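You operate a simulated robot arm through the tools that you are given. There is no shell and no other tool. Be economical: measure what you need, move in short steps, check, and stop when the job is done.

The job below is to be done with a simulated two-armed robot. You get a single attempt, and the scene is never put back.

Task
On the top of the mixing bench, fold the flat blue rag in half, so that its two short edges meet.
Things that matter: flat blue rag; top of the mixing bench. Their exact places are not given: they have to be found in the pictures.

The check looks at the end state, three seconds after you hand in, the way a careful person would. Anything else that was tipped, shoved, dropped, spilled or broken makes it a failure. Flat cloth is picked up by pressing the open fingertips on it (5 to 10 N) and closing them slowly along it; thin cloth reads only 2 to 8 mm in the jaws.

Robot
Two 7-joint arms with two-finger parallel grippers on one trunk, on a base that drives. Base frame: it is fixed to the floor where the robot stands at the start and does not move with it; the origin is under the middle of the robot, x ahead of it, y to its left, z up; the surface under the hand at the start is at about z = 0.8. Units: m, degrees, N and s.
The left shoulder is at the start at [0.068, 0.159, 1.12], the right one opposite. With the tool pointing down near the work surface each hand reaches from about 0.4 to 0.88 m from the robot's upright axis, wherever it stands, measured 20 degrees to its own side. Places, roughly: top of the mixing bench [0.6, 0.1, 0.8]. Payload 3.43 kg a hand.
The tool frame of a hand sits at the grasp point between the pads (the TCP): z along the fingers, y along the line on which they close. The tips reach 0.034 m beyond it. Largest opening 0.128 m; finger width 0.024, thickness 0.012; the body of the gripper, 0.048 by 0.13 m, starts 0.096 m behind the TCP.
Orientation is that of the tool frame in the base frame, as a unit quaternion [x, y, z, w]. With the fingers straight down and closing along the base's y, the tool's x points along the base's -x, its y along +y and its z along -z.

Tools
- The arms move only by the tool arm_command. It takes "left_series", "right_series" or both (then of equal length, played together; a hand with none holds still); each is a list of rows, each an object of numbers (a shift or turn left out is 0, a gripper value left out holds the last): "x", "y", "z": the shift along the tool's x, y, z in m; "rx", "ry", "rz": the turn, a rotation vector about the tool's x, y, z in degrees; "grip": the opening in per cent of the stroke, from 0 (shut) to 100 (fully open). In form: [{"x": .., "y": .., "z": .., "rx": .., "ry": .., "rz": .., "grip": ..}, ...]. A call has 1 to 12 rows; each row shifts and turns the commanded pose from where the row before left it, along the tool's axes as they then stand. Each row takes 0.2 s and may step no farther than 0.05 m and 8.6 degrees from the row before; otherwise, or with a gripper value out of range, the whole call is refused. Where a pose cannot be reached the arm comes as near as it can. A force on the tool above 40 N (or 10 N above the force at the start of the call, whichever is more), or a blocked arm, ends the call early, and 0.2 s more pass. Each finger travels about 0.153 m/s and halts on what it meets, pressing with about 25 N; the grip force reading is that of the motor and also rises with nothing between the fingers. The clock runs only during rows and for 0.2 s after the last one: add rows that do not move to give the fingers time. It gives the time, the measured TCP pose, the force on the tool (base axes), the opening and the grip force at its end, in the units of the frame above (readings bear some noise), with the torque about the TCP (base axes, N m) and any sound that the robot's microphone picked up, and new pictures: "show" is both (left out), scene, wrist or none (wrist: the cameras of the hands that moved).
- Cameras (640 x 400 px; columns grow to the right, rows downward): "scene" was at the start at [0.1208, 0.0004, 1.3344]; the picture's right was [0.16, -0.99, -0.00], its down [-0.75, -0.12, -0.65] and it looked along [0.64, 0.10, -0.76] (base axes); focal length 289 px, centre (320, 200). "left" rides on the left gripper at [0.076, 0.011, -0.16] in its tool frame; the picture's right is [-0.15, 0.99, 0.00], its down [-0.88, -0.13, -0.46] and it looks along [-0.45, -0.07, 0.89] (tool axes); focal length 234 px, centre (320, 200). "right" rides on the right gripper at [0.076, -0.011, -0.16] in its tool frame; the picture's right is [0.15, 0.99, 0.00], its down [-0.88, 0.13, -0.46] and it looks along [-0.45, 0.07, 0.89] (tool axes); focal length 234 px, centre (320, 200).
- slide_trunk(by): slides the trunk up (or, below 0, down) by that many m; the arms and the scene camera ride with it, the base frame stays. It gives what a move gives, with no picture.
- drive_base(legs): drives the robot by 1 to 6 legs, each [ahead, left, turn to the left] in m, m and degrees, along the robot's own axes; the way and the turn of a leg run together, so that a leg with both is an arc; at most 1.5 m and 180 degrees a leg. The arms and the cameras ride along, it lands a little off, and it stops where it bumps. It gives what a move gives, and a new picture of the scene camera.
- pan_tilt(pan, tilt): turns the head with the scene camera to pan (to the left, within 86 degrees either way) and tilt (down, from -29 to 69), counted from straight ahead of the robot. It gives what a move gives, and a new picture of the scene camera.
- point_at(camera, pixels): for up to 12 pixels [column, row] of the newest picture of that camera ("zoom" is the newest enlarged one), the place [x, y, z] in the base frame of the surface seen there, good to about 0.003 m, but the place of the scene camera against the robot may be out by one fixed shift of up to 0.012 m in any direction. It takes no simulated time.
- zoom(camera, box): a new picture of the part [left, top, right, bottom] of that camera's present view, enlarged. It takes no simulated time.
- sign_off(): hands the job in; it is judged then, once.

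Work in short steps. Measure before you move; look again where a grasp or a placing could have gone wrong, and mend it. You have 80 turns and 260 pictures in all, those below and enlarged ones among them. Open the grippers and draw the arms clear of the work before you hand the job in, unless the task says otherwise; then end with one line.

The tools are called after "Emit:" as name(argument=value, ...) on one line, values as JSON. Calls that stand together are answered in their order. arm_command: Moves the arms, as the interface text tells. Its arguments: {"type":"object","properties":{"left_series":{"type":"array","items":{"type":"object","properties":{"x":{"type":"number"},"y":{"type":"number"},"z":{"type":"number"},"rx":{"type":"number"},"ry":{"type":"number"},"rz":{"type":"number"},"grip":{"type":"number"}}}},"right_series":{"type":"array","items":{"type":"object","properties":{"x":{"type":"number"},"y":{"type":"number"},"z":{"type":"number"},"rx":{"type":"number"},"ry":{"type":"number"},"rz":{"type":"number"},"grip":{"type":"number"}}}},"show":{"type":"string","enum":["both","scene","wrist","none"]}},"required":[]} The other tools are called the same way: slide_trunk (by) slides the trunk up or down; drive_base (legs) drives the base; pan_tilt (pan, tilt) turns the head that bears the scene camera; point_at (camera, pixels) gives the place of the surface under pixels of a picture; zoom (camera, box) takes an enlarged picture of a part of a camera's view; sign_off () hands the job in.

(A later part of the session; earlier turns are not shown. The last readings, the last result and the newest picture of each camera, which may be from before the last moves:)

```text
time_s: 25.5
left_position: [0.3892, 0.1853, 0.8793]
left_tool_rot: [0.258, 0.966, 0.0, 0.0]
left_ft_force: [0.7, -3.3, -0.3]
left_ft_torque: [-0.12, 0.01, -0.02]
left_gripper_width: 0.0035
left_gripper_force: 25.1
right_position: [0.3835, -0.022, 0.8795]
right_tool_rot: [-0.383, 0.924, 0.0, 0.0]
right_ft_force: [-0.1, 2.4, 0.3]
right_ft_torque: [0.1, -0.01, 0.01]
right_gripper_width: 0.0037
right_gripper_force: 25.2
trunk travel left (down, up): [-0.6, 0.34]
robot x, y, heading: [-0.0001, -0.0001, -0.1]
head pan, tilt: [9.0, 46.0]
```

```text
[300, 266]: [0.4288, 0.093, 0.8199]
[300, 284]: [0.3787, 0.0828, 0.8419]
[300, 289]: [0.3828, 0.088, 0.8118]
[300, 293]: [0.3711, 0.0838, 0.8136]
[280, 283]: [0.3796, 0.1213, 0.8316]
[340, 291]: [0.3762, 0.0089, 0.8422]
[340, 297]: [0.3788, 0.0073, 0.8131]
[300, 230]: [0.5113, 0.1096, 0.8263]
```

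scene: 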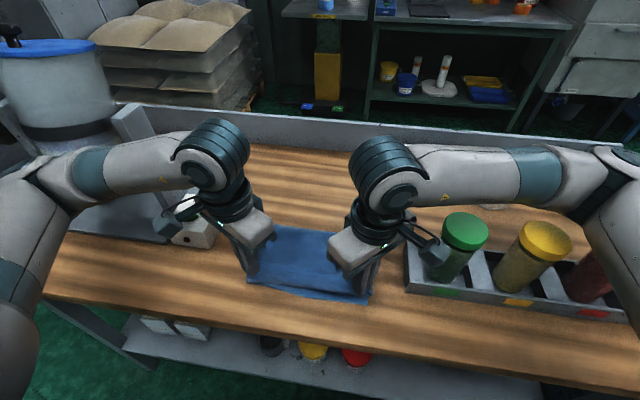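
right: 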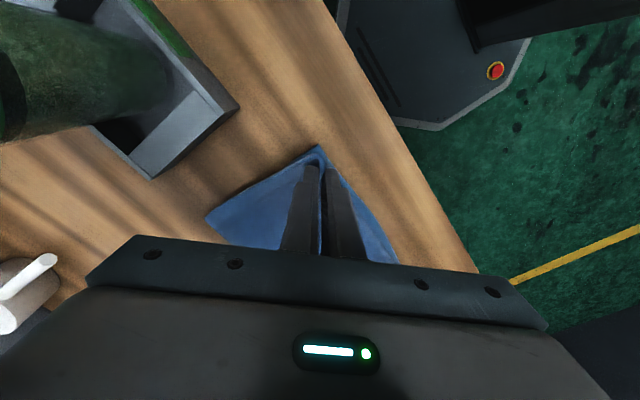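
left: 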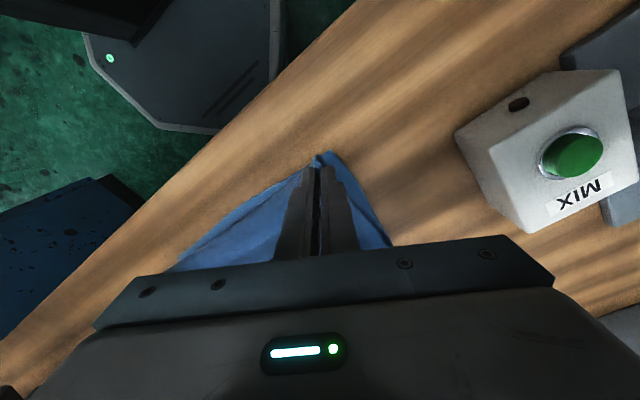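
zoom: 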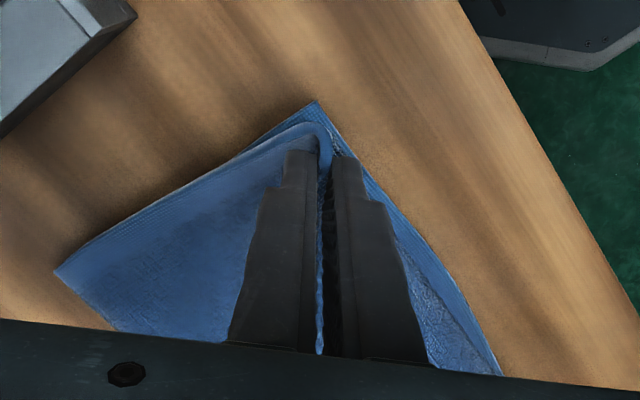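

The raised rim is ~8 mm short of the lower near edge. I lower to just above the lower layer while moving 9 mm toward the robot.

Emit:
arm_command(left_series=[{"x": 0.004, "y": -0.0022, "z": 0.008}, {"x": 0.004, "y": -0.0022, "z": 0.008}, {"z": 0.008}, {"z": 0.006}, {}], right_series=[{"x": 0.0032, "y": 0.0032, "z": 0.008}, {"x": 0.0032, "y": 0.0032, "z": 0.008}, {"z": 0.008}, {"z": 0.006}, {}], show="wrist")

Emit:
zoom(camera="scene", box=[210, 200, 410, 325])

```text
time_s: 26.7
left_position: [0.3808, 0.1857, 0.8489]
left_tool_rot: [0.259, 0.966, 0.0, 0.001]
left_ft_force: [0.2, -4.0, 0.4]
left_ft_torque: [-0.12, -0.01, -0.03]
left_gripper_width: 0.0036
left_gripper_force: 25.5
right_position: [0.3746, -0.0218, 0.8509]
right_tool_rot: [-0.383, 0.924, 0.0, 0.001]
right_ft_force: [0.3, 4.1, -0.5]
right_ft_torque: [0.14, -0.01, -0.02]
right_gripper_width: 0.0041
right_gripper_force: 24.9
trunk travel left (down, up): [-0.6, 0.34]
robot x, y, heading: [-0.0033, 0.0003, -0.1]
head pan, tilt: [9.0, 46.0]
```

right: 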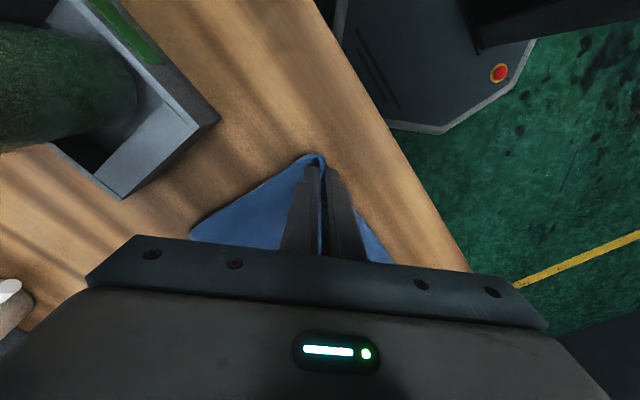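
left: 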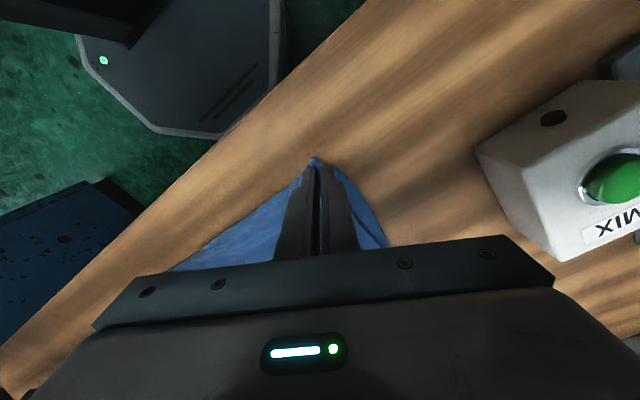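

```text
3.20 times, centred on (310, 262) of scene
```

zoom: 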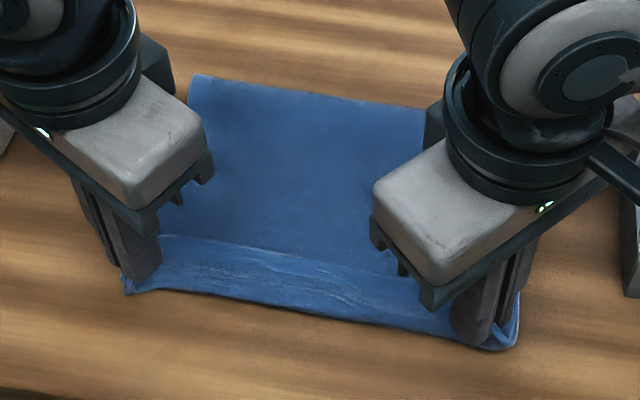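

The upper edge now lines up with the lower near edge. I open gently in place, then lift straight up.

Emit:
arm_command(left_series=[{"z": 0.003}, {"grip": 4}, {"grip": 8}, {"grip": 14}, {"grip": 20}, {}, {"z": -0.01}, {"z": -0.02}, {"z": -0.03}, {"z": -0.03}, {}], right_series=[{"z": 0.004}, {"grip": 4}, {"grip": 8}, {"grip": 14}, {"grip": 20}, {}, {"z": -0.01}, {"z": -0.02}, {"z": -0.03}, {"z": -0.03}, {}], show="both")

Emit:
zoom(camera="scene", box=[210, 200, 410, 325])

```text
time_s: 29.1
left_position: [0.3807, 0.1873, 0.9363]
left_tool_rot: [0.259, 0.966, 0.0, 0.0]
left_ft_force: [-0.1, 0.1, 0.1]
left_ft_torque: [0.02, 0.04, 0.01]
left_gripper_width: 0.0256
left_gripper_force: 0.0
right_position: [0.3747, -0.0235, 0.9382]
right_tool_rot: [-0.383, 0.924, 0.0, -0.001]
right_ft_force: [-0.5, 0.4, 0.0]
right_ft_torque: [0.02, 0.01, 0.03]
right_gripper_width: 0.0252
right_gripper_force: 0.0
trunk travel left (down, up): [-0.6, 0.34]
robot x, y, heading: [-0.0054, 0.0018, -0.1]
head pan, tilt: [9.0, 46.0]
```

scene: 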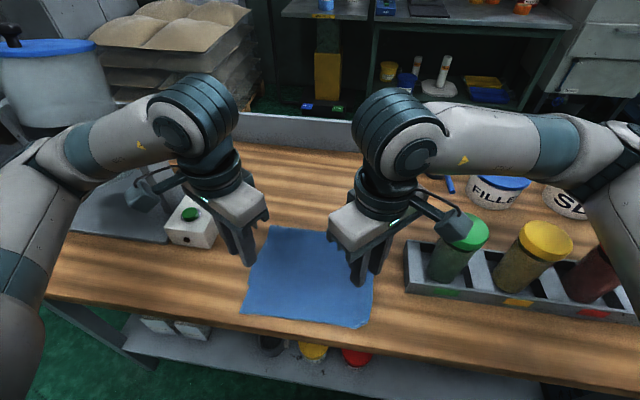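
right: 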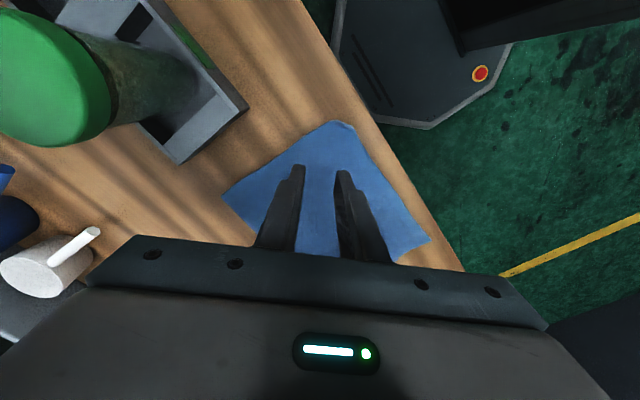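
left: 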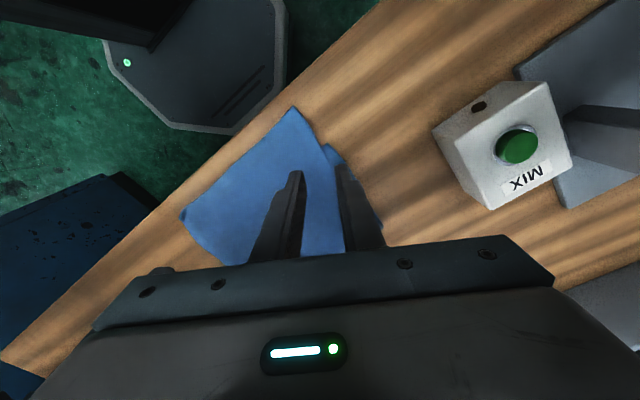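

```text
3.20 times, centred on (310, 262) of scene
```

zoom: 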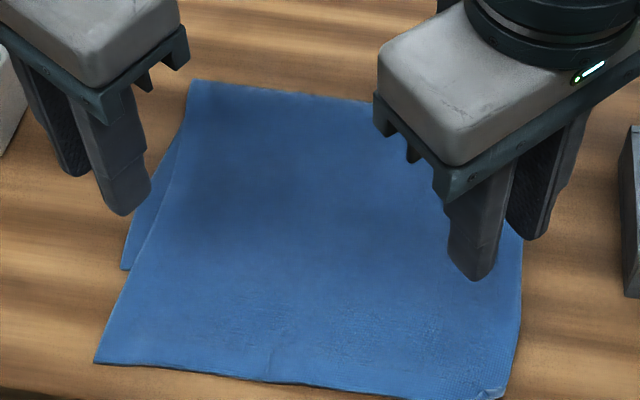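

The cloth unfurled flat: the upper layer overshoots the lower edge by a few cm (lower corner at zoom (125,268), upper at (95,360)). I lift the arms clear upward for a full view.

Emit:
arm_command(left_series=[{"z": -0.03}, {"z": -0.03}, {"z": -0.03}, {"x": -0.03, "y": 0.02}, {"x": -0.03, "y": 0.02}, {"x": -0.03, "y": 0.02}, {}], right_series=[{"z": -0.03}, {"z": -0.03}, {"z": -0.03}, {"x": -0.01, "y": -0.035}, {"x": -0.01, "y": -0.035}, {"x": -0.01, "y": -0.035}, {}], show="both")

Emit:
zoom(camera="scene", box=[200, 200, 420, 338])

```text
time_s: 30.7
left_position: [0.4883, 0.195, 1.0231]
left_tool_rot: [0.259, 0.966, 0.0, 0.0]
left_ft_force: [-0.4, 0.2, -0.2]
left_ft_torque: [-0.01, -0.01, -0.02]
left_gripper_width: 0.0255
left_gripper_force: 0.1
right_position: [0.4696, -0.0752, 1.0255]
right_tool_rot: [-0.383, 0.924, 0.0, 0.0]
right_ft_force: [-0.2, -0.1, 0.0]
right_ft_torque: [-0.02, -0.01, -0.03]
right_gripper_width: 0.0259
right_gripper_force: 0.1
trunk travel left (down, up): [-0.6, 0.34]
robot x, y, heading: [-0.0007, 0.0015, 0.0]
head pan, tilt: [9.0, 46.0]
```

scene: 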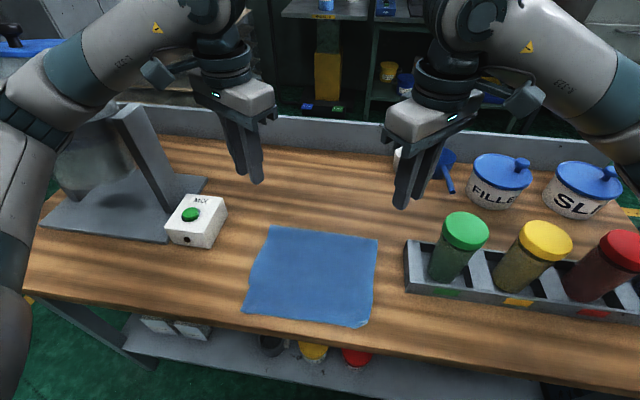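
right: 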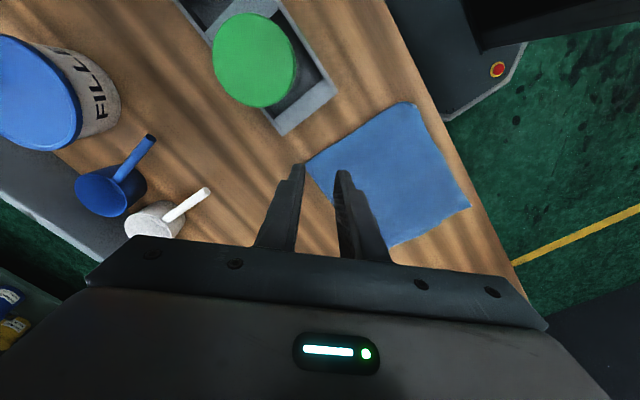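
left: 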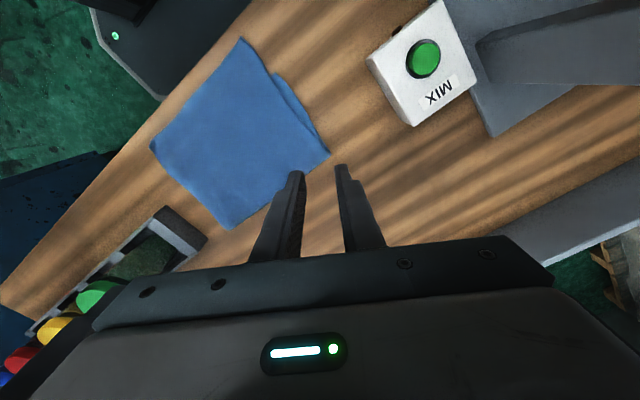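

```text
2.90 times, centred on (310, 269) of scene
```

zoom: 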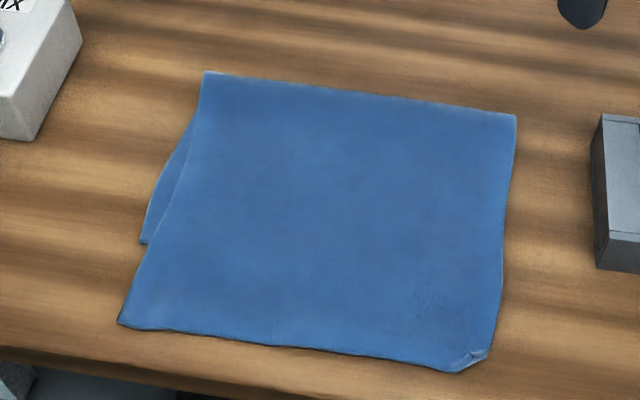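

Emit:
point_at(camera="left", pixels=[[239, 42], [152, 146], [280, 77], [326, 155], [226, 225], [276, 82]])

Emit:
point_at(camera="right", pixels=[[409, 104], [468, 206], [425, 112], [310, 162], [392, 243]])

Emit:
point_at(camera="zoom", pixels=[[122, 322], [145, 242], [205, 75], [513, 117], [485, 356], [455, 370], [270, 340], [498, 280], [470, 355]])

```text
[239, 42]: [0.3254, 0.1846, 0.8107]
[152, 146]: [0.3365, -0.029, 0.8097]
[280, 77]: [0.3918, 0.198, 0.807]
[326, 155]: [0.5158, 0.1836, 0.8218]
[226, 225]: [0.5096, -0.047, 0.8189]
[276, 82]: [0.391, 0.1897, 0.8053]
```

```text
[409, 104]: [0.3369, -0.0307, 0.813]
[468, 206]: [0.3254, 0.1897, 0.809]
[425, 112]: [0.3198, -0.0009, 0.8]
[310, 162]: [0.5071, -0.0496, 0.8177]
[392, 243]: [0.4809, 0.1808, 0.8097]
```

```text
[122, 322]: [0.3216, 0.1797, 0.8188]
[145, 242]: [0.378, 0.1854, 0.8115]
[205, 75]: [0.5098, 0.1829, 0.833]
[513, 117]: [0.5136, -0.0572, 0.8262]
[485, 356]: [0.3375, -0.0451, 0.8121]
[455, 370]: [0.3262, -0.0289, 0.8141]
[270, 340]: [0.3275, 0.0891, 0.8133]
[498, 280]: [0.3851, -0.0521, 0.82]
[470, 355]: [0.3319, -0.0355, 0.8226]
```

The upper edge (x≈0.33) overshoots the lower edge (x≈0.385) by 5–6 cm; the overhang is a single layer, easy to regrip. I back up 0.10 m and turn both hands to yaw 0 (closing along y), so the regrip won't curl the edge.

Emit:
drive_base(legs=[[-0.1, 0, 0]])

Emit:
arm_command(left_series=[{"rz": -7.5, "grip": 24}, {"rz": -7.5}, {"rz": -7.5}, {"rz": -7.5}, {}, {}, {}], right_series=[{"rz": 7.5, "grip": 24}, {"rz": 7.5}, {"rz": 7.5}, {"rz": 7.5}, {"rz": 7.5}, {"rz": 7.5}, {}], show="wrist")

```text
time_s: 31.9
left_position: [0.3907, 0.1921, 1.0263]
left_tool_rot: [0.26, 0.966, -0.001, 0.001]
left_ft_force: [0.0, 0.2, -0.4]
left_ft_torque: [0.02, -0.03, -0.01]
left_gripper_width: 0.0255
left_gripper_force: 0.1
right_position: [0.3716, -0.0766, 1.0261]
right_tool_rot: [-0.381, 0.924, -0.001, 0.0]
right_ft_force: [0.0, -0.1, 0.5]
right_ft_torque: [0.02, 0.0, -0.03]
right_gripper_width: 0.0257
right_gripper_force: 0.1
trunk travel left (down, up): [-0.6, 0.34]
robot x, y, heading: [-0.0968, 0.0021, -0.1]
head pan, tilt: [9.0, 46.0]
```

scene: 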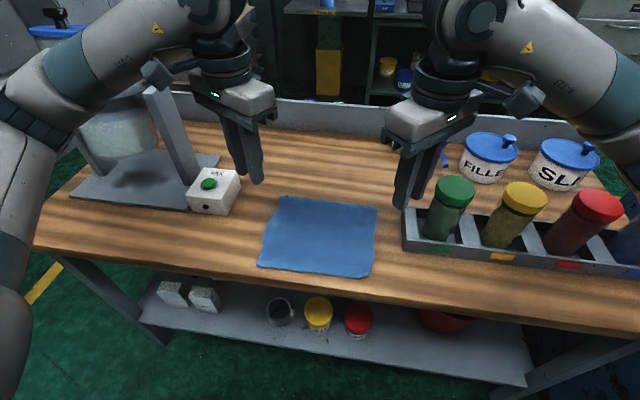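

```text
time_s: 33.5
left_position: [0.3913, 0.1925, 1.0232]
left_tool_rot: [0.001, 1.0, 0.0, 0.0]
left_ft_force: [0.0, -0.2, 0.3]
left_ft_torque: [-0.02, 0.01, 0.03]
left_gripper_width: 0.0307
left_gripper_force: 0.1
right_position: [0.3727, -0.076, 1.0256]
right_tool_rot: [0.002, 1.0, 0.0, 0.0]
right_ft_force: [-1.0, -0.1, 0.2]
right_ft_torque: [-0.02, -0.01, 0.01]
right_gripper_width: 0.0307
right_gripper_force: 0.1
trunk travel left (down, up): [-0.6, 0.34]
robot x, y, heading: [-0.1005, 0.0004, 0.1]
head pan, tilt: [9.0, 46.0]
```

right: 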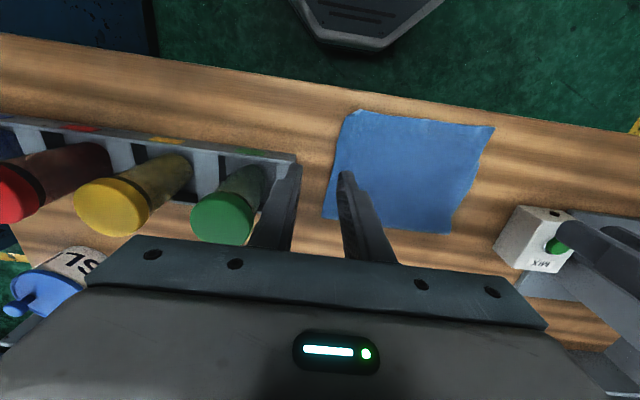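
left: 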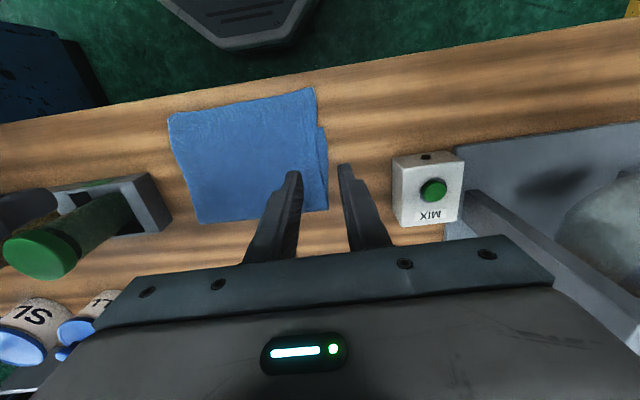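

Yaw is zero for both hands. I measure the corners of both layers once more in these square-on views.

Emit:
point_at(camera="left", pixels=[[311, 90], [172, 117], [321, 130], [325, 207], [240, 104]])

Emit:
point_at(camera="right", pixels=[[355, 113], [347, 122], [490, 128], [327, 216], [477, 167], [420, 120]])

Emit:
point_at(camera="scene", pixels=[[310, 285], [440, 185], [455, 185]])

```text
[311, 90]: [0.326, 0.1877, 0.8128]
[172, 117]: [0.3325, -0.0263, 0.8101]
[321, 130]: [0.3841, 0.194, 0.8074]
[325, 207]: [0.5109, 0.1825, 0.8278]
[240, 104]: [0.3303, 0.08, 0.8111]
```

```text
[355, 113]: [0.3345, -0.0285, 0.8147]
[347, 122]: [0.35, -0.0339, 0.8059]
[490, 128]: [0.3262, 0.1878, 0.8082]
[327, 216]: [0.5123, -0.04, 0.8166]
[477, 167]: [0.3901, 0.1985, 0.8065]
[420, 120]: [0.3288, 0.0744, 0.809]
```

```text
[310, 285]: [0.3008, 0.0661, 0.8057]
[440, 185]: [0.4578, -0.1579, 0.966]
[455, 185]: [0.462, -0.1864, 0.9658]
```

Upper corners: left (0.324,0.189), right (0.332,−0.030). I bring the hands over the overhanging strip: left to (0.340,0.157), right to (0.348,0.003), TCP z≈0.855.

Emit:
arm_command(left_series=[{"x": 0.0102, "y": -0.0071, "z": 0.033}, {"x": 0.0102, "y": -0.0071, "z": 0.033}, {"x": 0.0102, "y": -0.0071, "z": 0.034}, {"x": 0.0102, "y": -0.0071, "z": 0.034}, {"x": 0.0102, "y": -0.0071, "z": 0.034}, {}], right_series=[{"x": 0.0049, "y": 0.0158, "z": 0.034}, {"x": 0.0049, "y": 0.0158, "z": 0.034}, {"x": 0.0049, "y": 0.0158, "z": 0.034}, {"x": 0.0049, "y": 0.0158, "z": 0.034}, {"x": 0.0051, "y": 0.0158, "z": 0.034}, {}], show="both")

```text
time_s: 34.9
left_position: [0.3404, 0.1572, 0.8565]
left_tool_rot: [0.001, 1.0, 0.0, 0.0]
left_ft_force: [0.8, -0.5, -0.1]
left_ft_torque: [0.03, -0.02, -0.01]
left_gripper_width: 0.0309
left_gripper_force: 0.1
right_position: [0.3465, 0.0043, 0.8541]
right_tool_rot: [0.001, 1.0, 0.0, 0.0]
right_ft_force: [-0.4, 0.0, -0.2]
right_ft_torque: [-0.02, 0.0, -0.01]
right_gripper_width: 0.0307
right_gripper_force: 0.1
trunk travel left (down, up): [-0.6, 0.34]
robot x, y, heading: [-0.0968, -0.0021, -0.1]
head pan, tilt: [9.0, 46.0]
```

scene: 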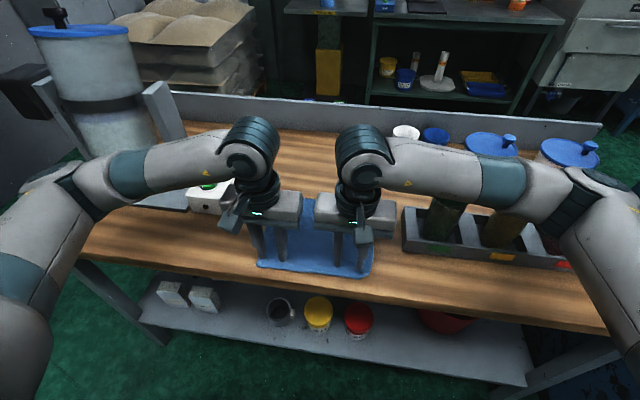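
right: 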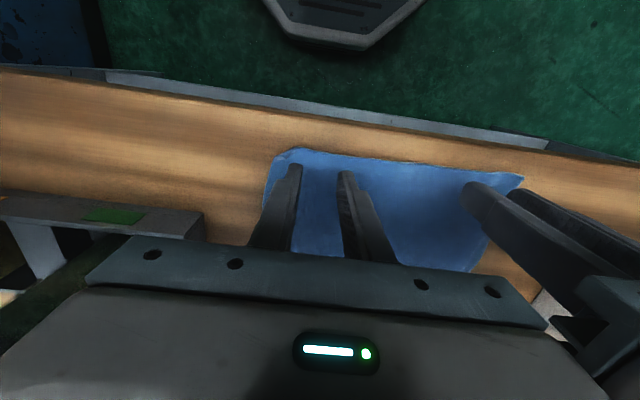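
left: 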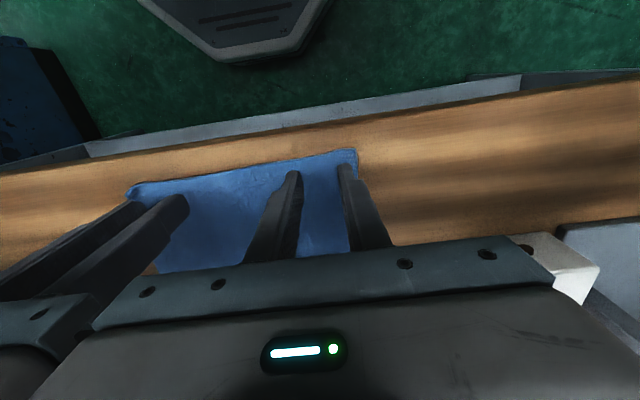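

The fingertips are over the single-layer strip. Gripper bodies are just ~2 cm apart, so I spread each 4 mm and lower to contact.

Emit:
arm_command(left_series=[{"y": 0.004, "z": 0.006}, {"z": 0.006}, {"z": 0.004}, {"z": 0.001}, {"z": 0.001}, {}], right_series=[{"y": -0.004, "z": 0.006}, {"z": 0.006}, {"z": 0.002}, {"z": 0.001}, {"z": 0.001}, {}], show="none")

```text
time_s: 36.3
left_position: [0.3402, 0.1617, 0.8383]
left_tool_rot: [0.001, 1.0, 0.0, 0.0]
left_ft_force: [0.8, 0.3, 3.4]
left_ft_torque: [-0.01, 0.0, 0.0]
left_gripper_width: 0.0308
left_gripper_force: 0.1
right_position: [0.3475, -0.0001, 0.839]
right_tool_rot: [0.0, 1.0, 0.0, 0.0]
right_ft_force: [0.7, 0.6, 1.0]
right_ft_torque: [0.03, 0.01, 0.01]
right_gripper_width: 0.0305
right_gripper_force: 0.0
trunk travel left (down, up): [-0.6, 0.34]
robot x, y, heading: [-0.0968, -0.0003, 0.0]
head pan, tilt: [9.0, 46.0]
```

Light contact (3.4 N, 1.0 N). I press about 1 mm more and close slowly.

Emit:
arm_command(left_series=[{"z": 0.0008}, {}, {"grip": 20}, {"grip": 16}, {"grip": 12}, {"grip": 8}, {"grip": 4}, {"grip": 0}, {}, {}], right_series=[{"z": 0.0013}, {}, {"grip": 20}, {"grip": 16}, {"grip": 12}, {"grip": 8}, {"grip": 4}, {"grip": 0}, {}, {}], show="wrist")

```text
time_s: 38.5
left_position: [0.3402, 0.161, 0.8373]
left_tool_rot: [0.0, 1.0, 0.0, 0.001]
left_ft_force: [0.0, -11.9, 3.6]
left_ft_torque: [-0.42, 0.04, -0.01]
left_gripper_width: 0.0041
left_gripper_force: 25.3
right_position: [0.3481, -0.0018, 0.839]
right_tool_rot: [0.0, 1.0, 0.0, 0.0]
right_ft_force: [-0.1, 12.4, 1.6]
right_ft_torque: [0.42, 0.0, -0.05]
right_gripper_width: 0.0044
right_gripper_force: 24.5
trunk travel left (down, up): [-0.6, 0.34]
robot x, y, heading: [-0.1012, 0.0036, -0.0]
head pan, tilt: [9.0, 46.0]
```

right: 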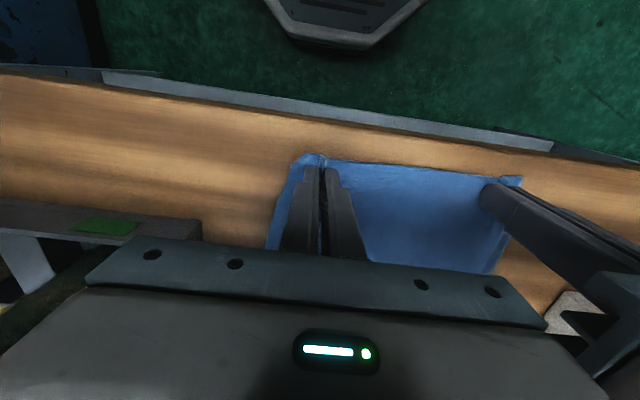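
left: 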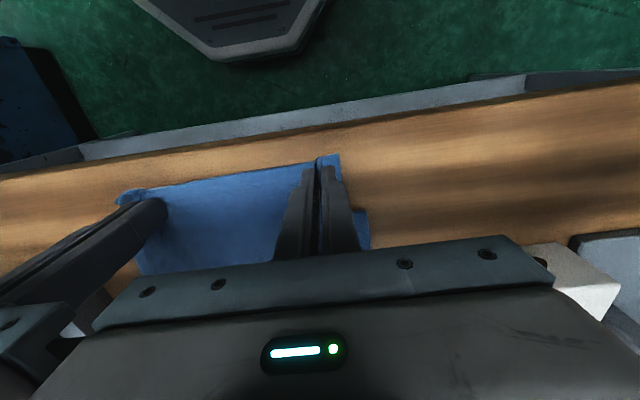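

Both hold cloth (~4 mm) with ~12 N sideways tension, so I ease inward 4 mm each, then lift and swing the upper layer up over x≈0.53, letting the crease re-form farther out.

Emit:
arm_command(left_series=[{"y": -0.004, "z": -0.015}, {"x": -0.01, "z": -0.02}, {"x": -0.015, "z": -0.02}, {"x": -0.02, "z": -0.02}, {"x": -0.025, "z": -0.02}, {"x": -0.025, "z": -0.015}, {"x": -0.025, "z": -0.01}, {"x": -0.025, "z": -0.005}, {"x": -0.025}, {"x": -0.02}, {}], right_series=[{"y": 0.004, "z": -0.015}, {"x": -0.01, "z": -0.02}, {"x": -0.015, "z": -0.02}, {"x": -0.02, "z": -0.02}, {"x": -0.025, "z": -0.02}, {"x": -0.025, "z": -0.015}, {"x": -0.025, "z": -0.01}, {"x": -0.025, "z": -0.005}, {"x": -0.025}, {"x": -0.015}, {}], show="both")

Emit:
zoom(camera="scene", box=[200, 150, 420, 288])

```text
time_s: 40.9
left_position: [0.5322, 0.1574, 0.9625]
left_tool_rot: [0.001, 1.0, 0.0, -0.001]
left_ft_force: [-0.5, -1.6, 0.1]
left_ft_torque: [-0.02, 0.01, 0.02]
left_gripper_width: 0.0041
left_gripper_force: 24.5
right_position: [0.5336, 0.0025, 0.9628]
right_tool_rot: [0.001, 1.0, -0.001, 0.0]
right_ft_force: [-0.4, 1.7, 0.5]
right_ft_torque: [0.04, -0.01, -0.01]
right_gripper_width: 0.0039
right_gripper_force: 25.0
trunk travel left (down, up): [-0.6, 0.34]
robot x, y, heading: [-0.1003, -0.0002, -0.1]
head pan, tilt: [9.0, 46.0]
```

scene: 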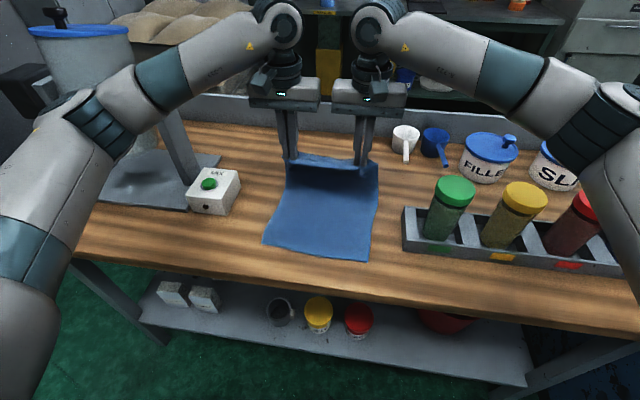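
right: 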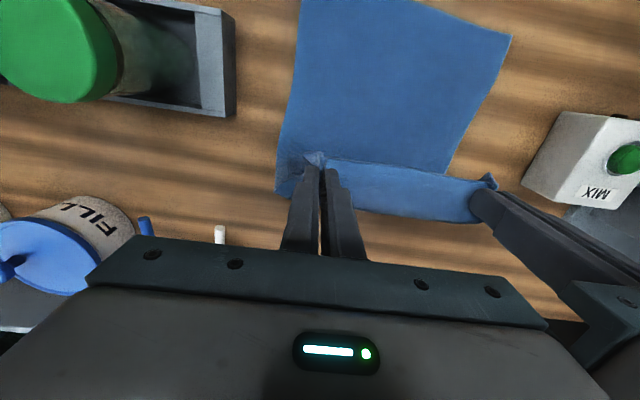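
left: 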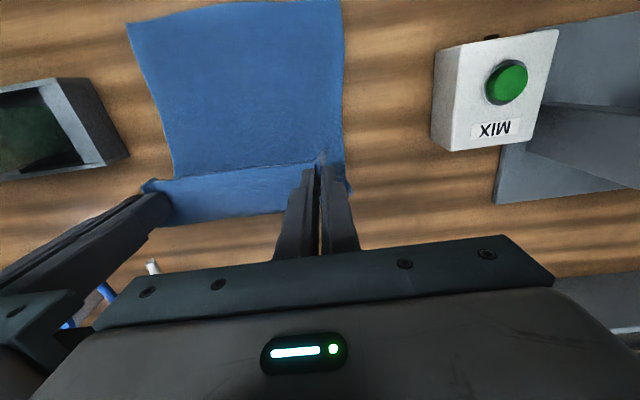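

```text
2.90 times, centred on (310, 219) of scene
```

zoom: 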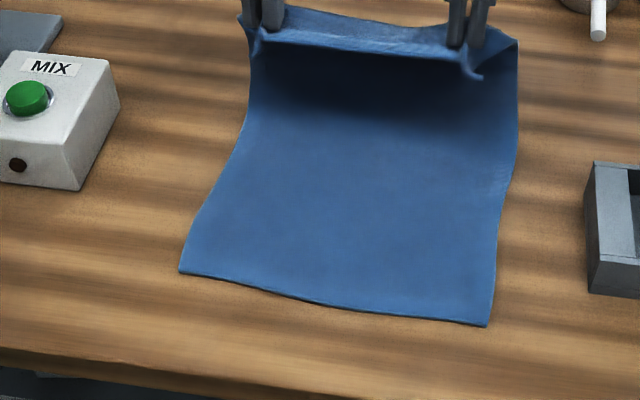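

The upper layer is raised, its edge already pointing to the near side. I measure the lower edge's corners and the held edge.

Emit:
point_at(camera="zoom", pixels=[[183, 269], [486, 323], [330, 303], [262, 40], [475, 78], [360, 52], [300, 110], [480, 110]])

Emit:
point_at(camera="right", pixels=[[507, 37], [310, 155], [490, 182], [277, 190]])

Emit:
point_at(camera="left", pixels=[[131, 26], [320, 155], [148, 186], [338, 5]])

```text
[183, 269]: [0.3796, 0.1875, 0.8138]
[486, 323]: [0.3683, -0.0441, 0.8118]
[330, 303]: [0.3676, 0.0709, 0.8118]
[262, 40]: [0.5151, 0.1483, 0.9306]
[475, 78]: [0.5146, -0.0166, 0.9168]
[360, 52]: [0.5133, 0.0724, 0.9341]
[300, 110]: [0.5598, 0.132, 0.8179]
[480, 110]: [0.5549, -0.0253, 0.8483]
```

```text
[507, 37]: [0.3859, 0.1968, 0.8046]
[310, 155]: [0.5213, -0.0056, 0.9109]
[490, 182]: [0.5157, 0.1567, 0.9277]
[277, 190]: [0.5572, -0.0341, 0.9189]
```

```text
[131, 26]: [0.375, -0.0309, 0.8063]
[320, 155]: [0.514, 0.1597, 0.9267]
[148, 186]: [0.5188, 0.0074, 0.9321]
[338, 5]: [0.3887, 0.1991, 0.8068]
```

Lower corners: left (0.387,0.199), right (0.376,−0.032); the held edge is ~16 mm in front of each TCP. I bring TCPs to x≈0.403 / 0.391, just above the lower layer.

Emit:
arm_command(left_series=[{"x": 0.0161, "y": 0.0009, "z": 0.005}, {"x": 0.0161, "y": 0.0009, "z": 0.01}, {"x": 0.0161, "y": 0.0009, "z": 0.012}, {"x": 0.0161, "y": 0.0009, "z": 0.014}, {"x": 0.0161, "y": 0.0009, "z": 0.016}, {"x": 0.0161, "y": 0.0009, "z": 0.016}, {"x": 0.0161, "y": 0.0009, "z": 0.016}, {"x": 0.0161, "y": 0.0009, "z": 0.016}, {}], right_series=[{"x": 0.0178, "y": 0.0005, "z": 0.005}, {"x": 0.0178, "y": 0.0005, "z": 0.01}, {"x": 0.0178, "y": 0.0005, "z": 0.012}, {"x": 0.0178, "y": 0.0005, "z": 0.014}, {"x": 0.0178, "y": 0.0005, "z": 0.016}, {"x": 0.0178, "y": 0.0005, "z": 0.016}, {"x": 0.0178, "y": 0.0005, "z": 0.016}, {"x": 0.0178, "y": 0.0005, "z": 0.016}, {}], show="both")

Emit:
zoom(camera="scene", box=[210, 165, 410, 290])

```text
time_s: 42.9
left_position: [0.4032, 0.1645, 0.8565]
left_tool_rot: [0.001, 1.0, 0.001, 0.0]
left_ft_force: [-2.2, -8.4, -0.5]
left_ft_torque: [-0.32, 0.04, 0.0]
left_gripper_width: 0.0039
left_gripper_force: 25.4
right_position: [0.3906, 0.0066, 0.8566]
right_tool_rot: [0.001, 1.0, 0.0, 0.0]
right_ft_force: [2.5, 9.8, -0.8]
right_ft_torque: [0.3, -0.09, -0.11]
right_gripper_width: 0.0036
right_gripper_force: 24.7
trunk travel left (down, up): [-0.6, 0.34]
robot x, y, heading: [-0.0985, -0.0017, -0.1]
head pan, tilt: [9.0, 46.0]
```

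scene: 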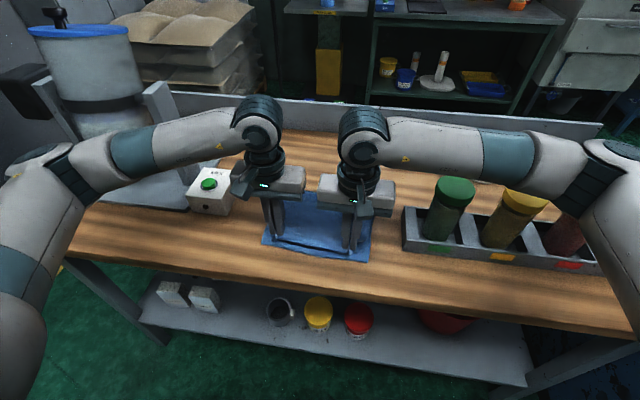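
right: 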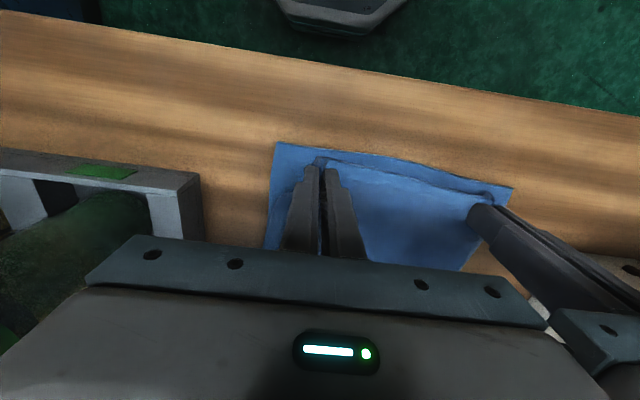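
left: 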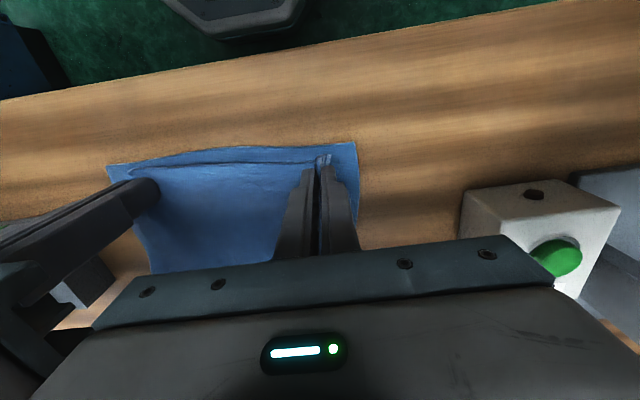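

```text
3.20 times, centred on (310, 228) of scene
```

zoom: 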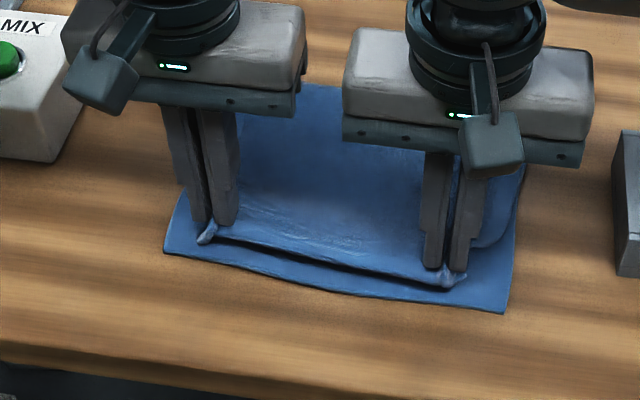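

Upper edge looks slightly short of the lower edge. I measure both lines.

Emit:
point_at(camera="zoom", pixels=[[205, 238], [320, 258], [447, 280], [168, 250], [320, 285], [500, 308], [430, 300], [220, 262]])

Emit:
point_at(camera="left", pixels=[[320, 160], [240, 164], [235, 152], [350, 147], [140, 168], [112, 168]])

Emit:
point_at(camera="right", pixels=[[322, 161], [400, 174], [400, 163], [279, 145], [508, 188]])

```text
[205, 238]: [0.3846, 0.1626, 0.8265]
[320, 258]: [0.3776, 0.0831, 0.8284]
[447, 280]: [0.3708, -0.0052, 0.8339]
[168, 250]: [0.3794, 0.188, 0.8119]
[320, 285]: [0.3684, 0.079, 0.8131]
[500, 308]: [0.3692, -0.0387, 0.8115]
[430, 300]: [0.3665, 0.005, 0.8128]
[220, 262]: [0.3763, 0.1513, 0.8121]
```

```text
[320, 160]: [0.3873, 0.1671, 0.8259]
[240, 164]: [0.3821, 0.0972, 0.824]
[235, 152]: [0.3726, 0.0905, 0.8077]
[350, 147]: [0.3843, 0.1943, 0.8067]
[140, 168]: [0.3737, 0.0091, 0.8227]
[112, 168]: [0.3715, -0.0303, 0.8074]
```

```text
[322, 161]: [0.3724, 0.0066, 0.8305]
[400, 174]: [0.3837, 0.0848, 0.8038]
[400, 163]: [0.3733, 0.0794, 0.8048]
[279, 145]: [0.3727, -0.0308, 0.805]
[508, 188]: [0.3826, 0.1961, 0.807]
```

Upper edge is 2–3 mm short at the corners and ~8 mm in the middle; I shift 4 mm toward the robot, lower, open slowly and lift straight up.

Emit:
arm_command(left_series=[{"x": 0.004, "z": 0.004}, {"z": 0.004}, {}, {"grip": 3}, {"grip": 6}, {"grip": 12}, {"grip": 20}, {}, {"z": -0.015}, {"z": -0.03}, {"z": -0.03}, {}], right_series=[{"x": 0.004, "z": 0.004}, {"z": 0.004}, {}, {"grip": 3}, {"grip": 6}, {"grip": 12}, {"grip": 20}, {}, {"z": -0.015}, {"z": -0.03}, {"z": -0.03}, {}], show="both")

Emit:
zoom(camera="scene", box=[210, 165, 410, 290])

```text
time_s: 45.5
left_position: [0.3964, 0.1636, 0.9237]
left_tool_rot: [0.001, 1.0, -0.001, 0.0]
left_ft_force: [0.5, 0.0, -0.1]
left_ft_torque: [0.01, 0.04, 0.01]
left_gripper_width: 0.0256
left_gripper_force: 0.0
right_position: [0.3876, 0.0068, 0.9261]
right_tool_rot: [0.001, 1.0, 0.0, -0.002]
right_ft_force: [-0.3, -0.6, 0.3]
right_ft_torque: [0.01, 0.03, -0.05]
right_gripper_width: 0.026
right_gripper_force: 0.1
trunk travel left (down, up): [-0.6, 0.34]
robot x, y, heading: [-0.0995, 0.0018, -0.1]
head pan, tilt: [9.0, 46.0]
```

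scene: 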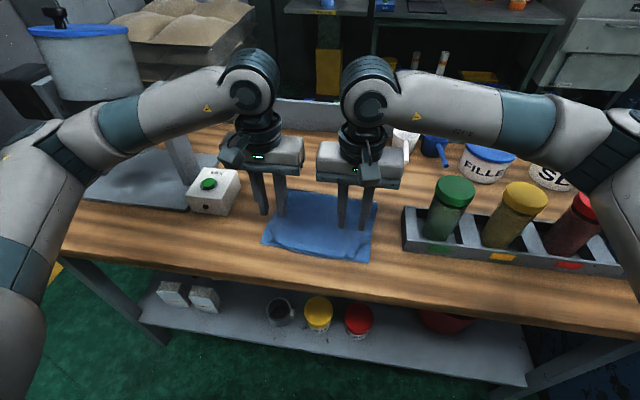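
right: 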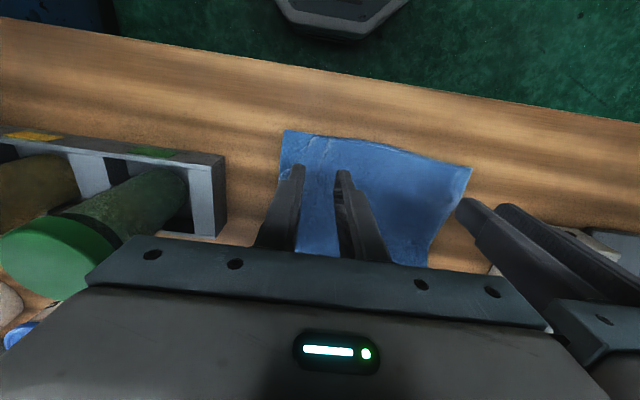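
left: 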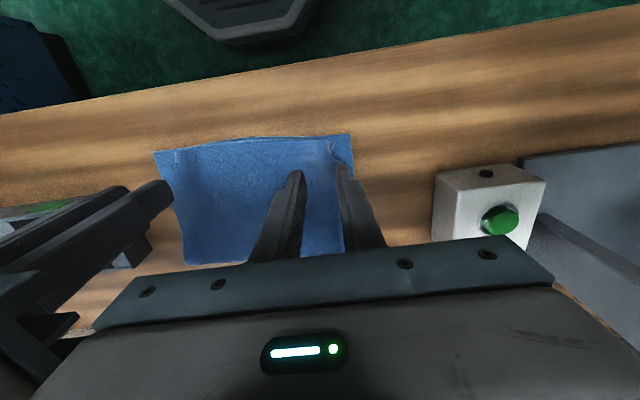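

```text
3.20 times, centred on (310, 228) of scene
```

zoom: 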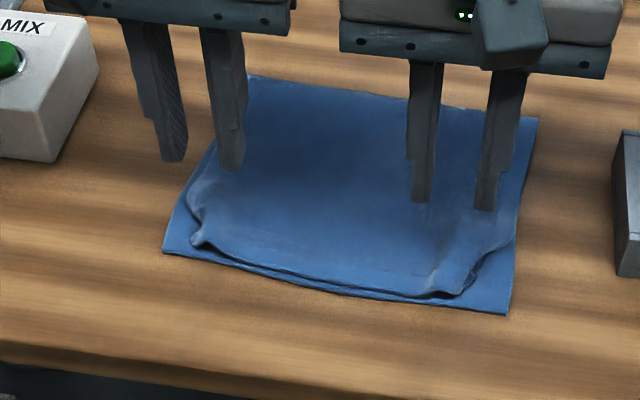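

The edges align along the middle, but the upper corners stayed bunched inward (zoom (195,240) and (455,292)). I raise the hands and look closely.

Emit:
arm_command(left_series=[{"z": -0.04}, {"z": -0.04}, {"x": -0.03, "y": 0.02}, {"x": -0.03, "y": 0.02}, {"x": -0.03}, {"x": -0.02}, {}], right_series=[{"z": -0.04}, {"z": -0.04}, {"x": -0.03, "y": -0.02}, {"x": -0.03, "y": -0.02}, {"x": -0.03}, {"x": -0.02}, {}], show="wrist")

Emit:
zoom(camera="scene", box=[230, 175, 400, 281])

```text
time_s: 47.1
left_position: [0.5083, 0.2056, 1.0053]
left_tool_rot: [0.0, 1.0, 0.0, 0.0]
left_ft_force: [-0.1, -0.1, -0.7]
left_ft_torque: [-0.02, -0.04, 0.01]
left_gripper_width: 0.0253
left_gripper_force: 0.1
right_position: [0.495, -0.0336, 1.0064]
right_tool_rot: [0.001, 1.0, 0.0, 0.0]
right_ft_force: [-0.2, 0.1, -0.4]
right_ft_torque: [-0.02, -0.01, -0.02]
right_gripper_width: 0.0253
right_gripper_force: 0.0
trunk travel left (down, up): [-0.6, 0.34]
robot x, y, heading: [-0.0976, -0.0004, -0.3]
head pan, tilt: [9.0, 46.0]
```

right: 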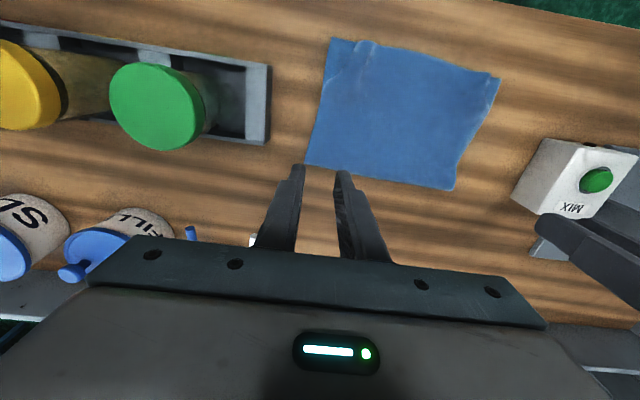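
left: 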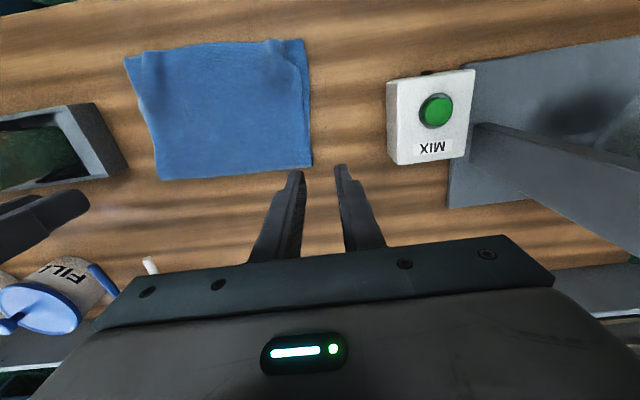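

```text
3.76 times, centred on (315, 228) of scene
```

zoom: 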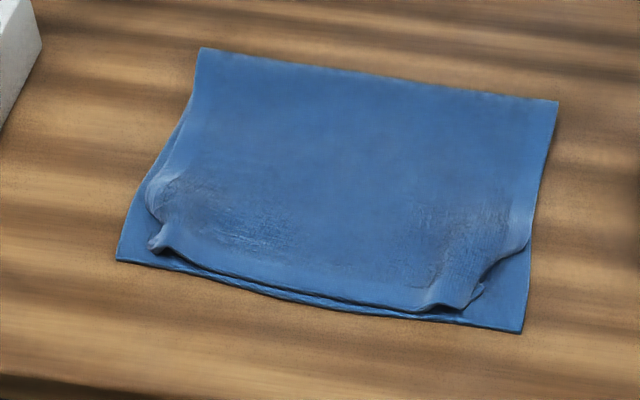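

Both upper corners are tucked: right from zoom (465,305) to (528,240), left from (150,245) to (150,190). I measure these shapes.

Emit:
point_at(camera="zoom", pixels=[[465, 303], [483, 290], [492, 265], [524, 242], [520, 328], [430, 305], [520, 285], [152, 246], [165, 230], [150, 192], [120, 258], [300, 290]])

Emit:
zoom(camera="right", box=[295, 25, 515, 200])

Emit:
zoom(camera="left", box=[115, 25, 335, 200])

```text
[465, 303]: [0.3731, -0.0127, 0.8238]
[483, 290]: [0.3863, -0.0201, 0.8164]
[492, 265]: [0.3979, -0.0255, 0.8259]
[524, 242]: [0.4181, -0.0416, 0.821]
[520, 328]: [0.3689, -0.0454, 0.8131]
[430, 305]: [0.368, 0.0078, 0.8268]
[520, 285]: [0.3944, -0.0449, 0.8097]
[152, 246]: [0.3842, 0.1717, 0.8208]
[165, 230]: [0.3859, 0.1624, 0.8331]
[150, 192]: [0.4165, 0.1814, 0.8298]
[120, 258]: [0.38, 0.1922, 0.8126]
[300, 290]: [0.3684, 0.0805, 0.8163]
```

```text
2.29 times, centred on (405, 112) of right
```

zoom: 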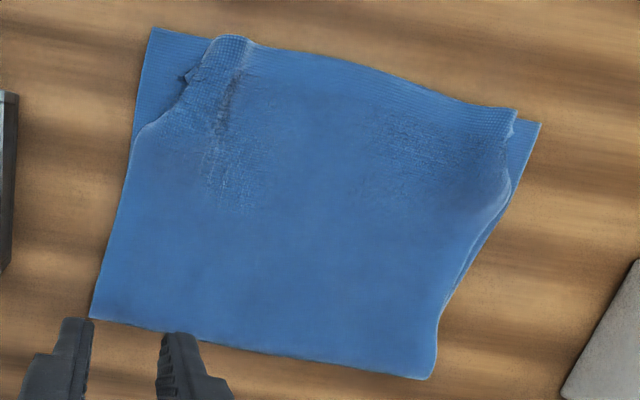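

```text
2.29 times, centred on (225, 112) of left
```

zoom: 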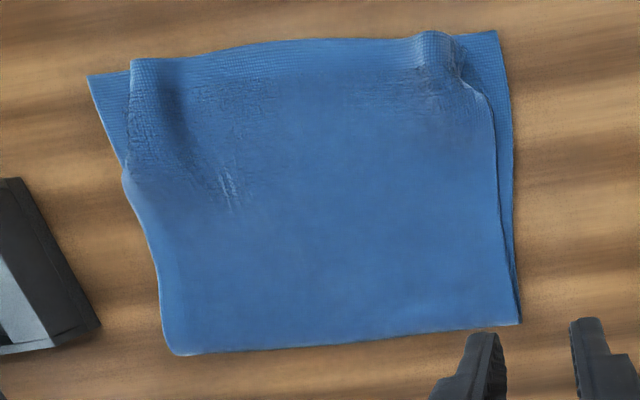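

The upper corners sit only ~1.5–2 cm in, because of leftover humps near y≈0 and y≈0.16. I'll close the fingers, press lightly on the humps and sweep them outward; first I move above them.

Emit:
arm_command(left_series=[{"x": 0.0216, "y": -0.0086, "z": 0.02, "grip": 0}, {"x": 0.0216, "y": -0.0086, "z": 0.03}, {"x": 0.0216, "y": -0.0086, "z": 0.03}, {"x": 0.0216, "y": -0.0086, "z": 0.034}, {"x": 0.0216, "y": -0.0086, "z": 0.034}, {}], right_series=[{"x": 0.0214, "y": 0.0067, "z": 0.02, "grip": 0}, {"x": 0.0214, "y": 0.0067, "z": 0.03}, {"x": 0.0214, "y": 0.0067, "z": 0.03}, {"x": 0.0214, "y": 0.0067, "z": 0.034}, {"x": 0.0214, "y": 0.0067, "z": 0.034}, {}], show="wrist")

```text
time_s: 48.5
left_position: [0.4001, 0.1581, 0.8552]
left_tool_rot: [0.001, 1.0, 0.0, 0.0]
left_ft_force: [0.1, -0.2, -0.1]
left_ft_torque: [0.04, 0.0, 0.0]
left_gripper_width: 0.0
left_gripper_force: 24.7
right_position: [0.3889, -0.0006, 0.8573]
right_tool_rot: [0.001, 1.0, 0.0, 0.0]
right_ft_force: [0.7, 0.1, 0.2]
right_ft_torque: [0.06, 0.0, 0.01]
right_gripper_width: 0.0
right_gripper_force: 25.0
trunk travel left (down, up): [-0.6, 0.34]
robot x, y, heading: [-0.1008, 0.0015, -0.1]
head pan, tilt: [9.0, 46.0]
```

right: 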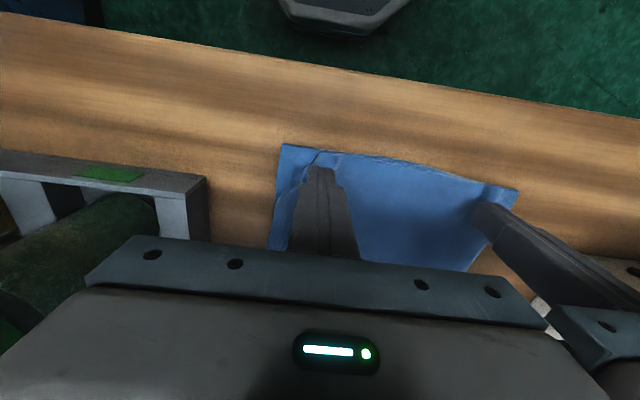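
left: 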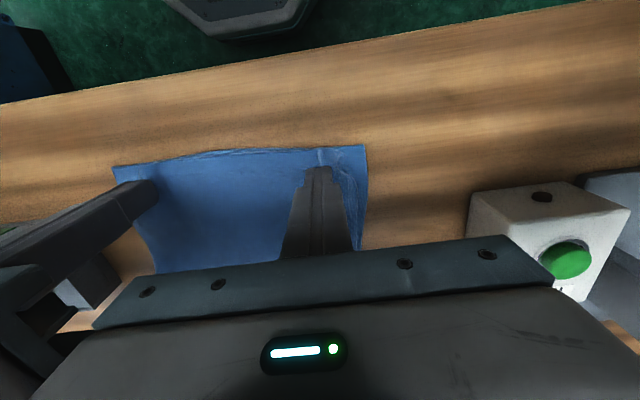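

Fingers are above the humps. I lower to light contact.

Emit:
arm_command(left_series=[{"z": 0.004}, {"z": 0.004}, {"z": 0.003}, {"z": 0.001}, {}], right_series=[{"z": 0.005}, {"z": 0.004}, {"z": 0.004}, {"z": 0.001}, {}], show="none")

```text
time_s: 49.7
left_position: [0.4011, 0.1605, 0.8448]
left_tool_rot: [0.001, 1.0, 0.0, 0.0]
left_ft_force: [0.0, -1.4, 1.3]
left_ft_torque: [-0.01, 0.04, 0.02]
left_gripper_width: 0.0001
left_gripper_force: 25.3
right_position: [0.3883, 0.0004, 0.8439]
right_tool_rot: [0.001, 1.0, 0.001, 0.0]
right_ft_force: [0.5, 0.0, 5.0]
right_ft_torque: [-0.08, -0.04, 0.06]
right_gripper_width: 0.0
right_gripper_force: 24.3
trunk travel left (down, up): [-0.6, 0.34]
robot x, y, heading: [-0.1003, -0.0018, -0.2]
head pan, tilt: [9.0, 46.0]
```

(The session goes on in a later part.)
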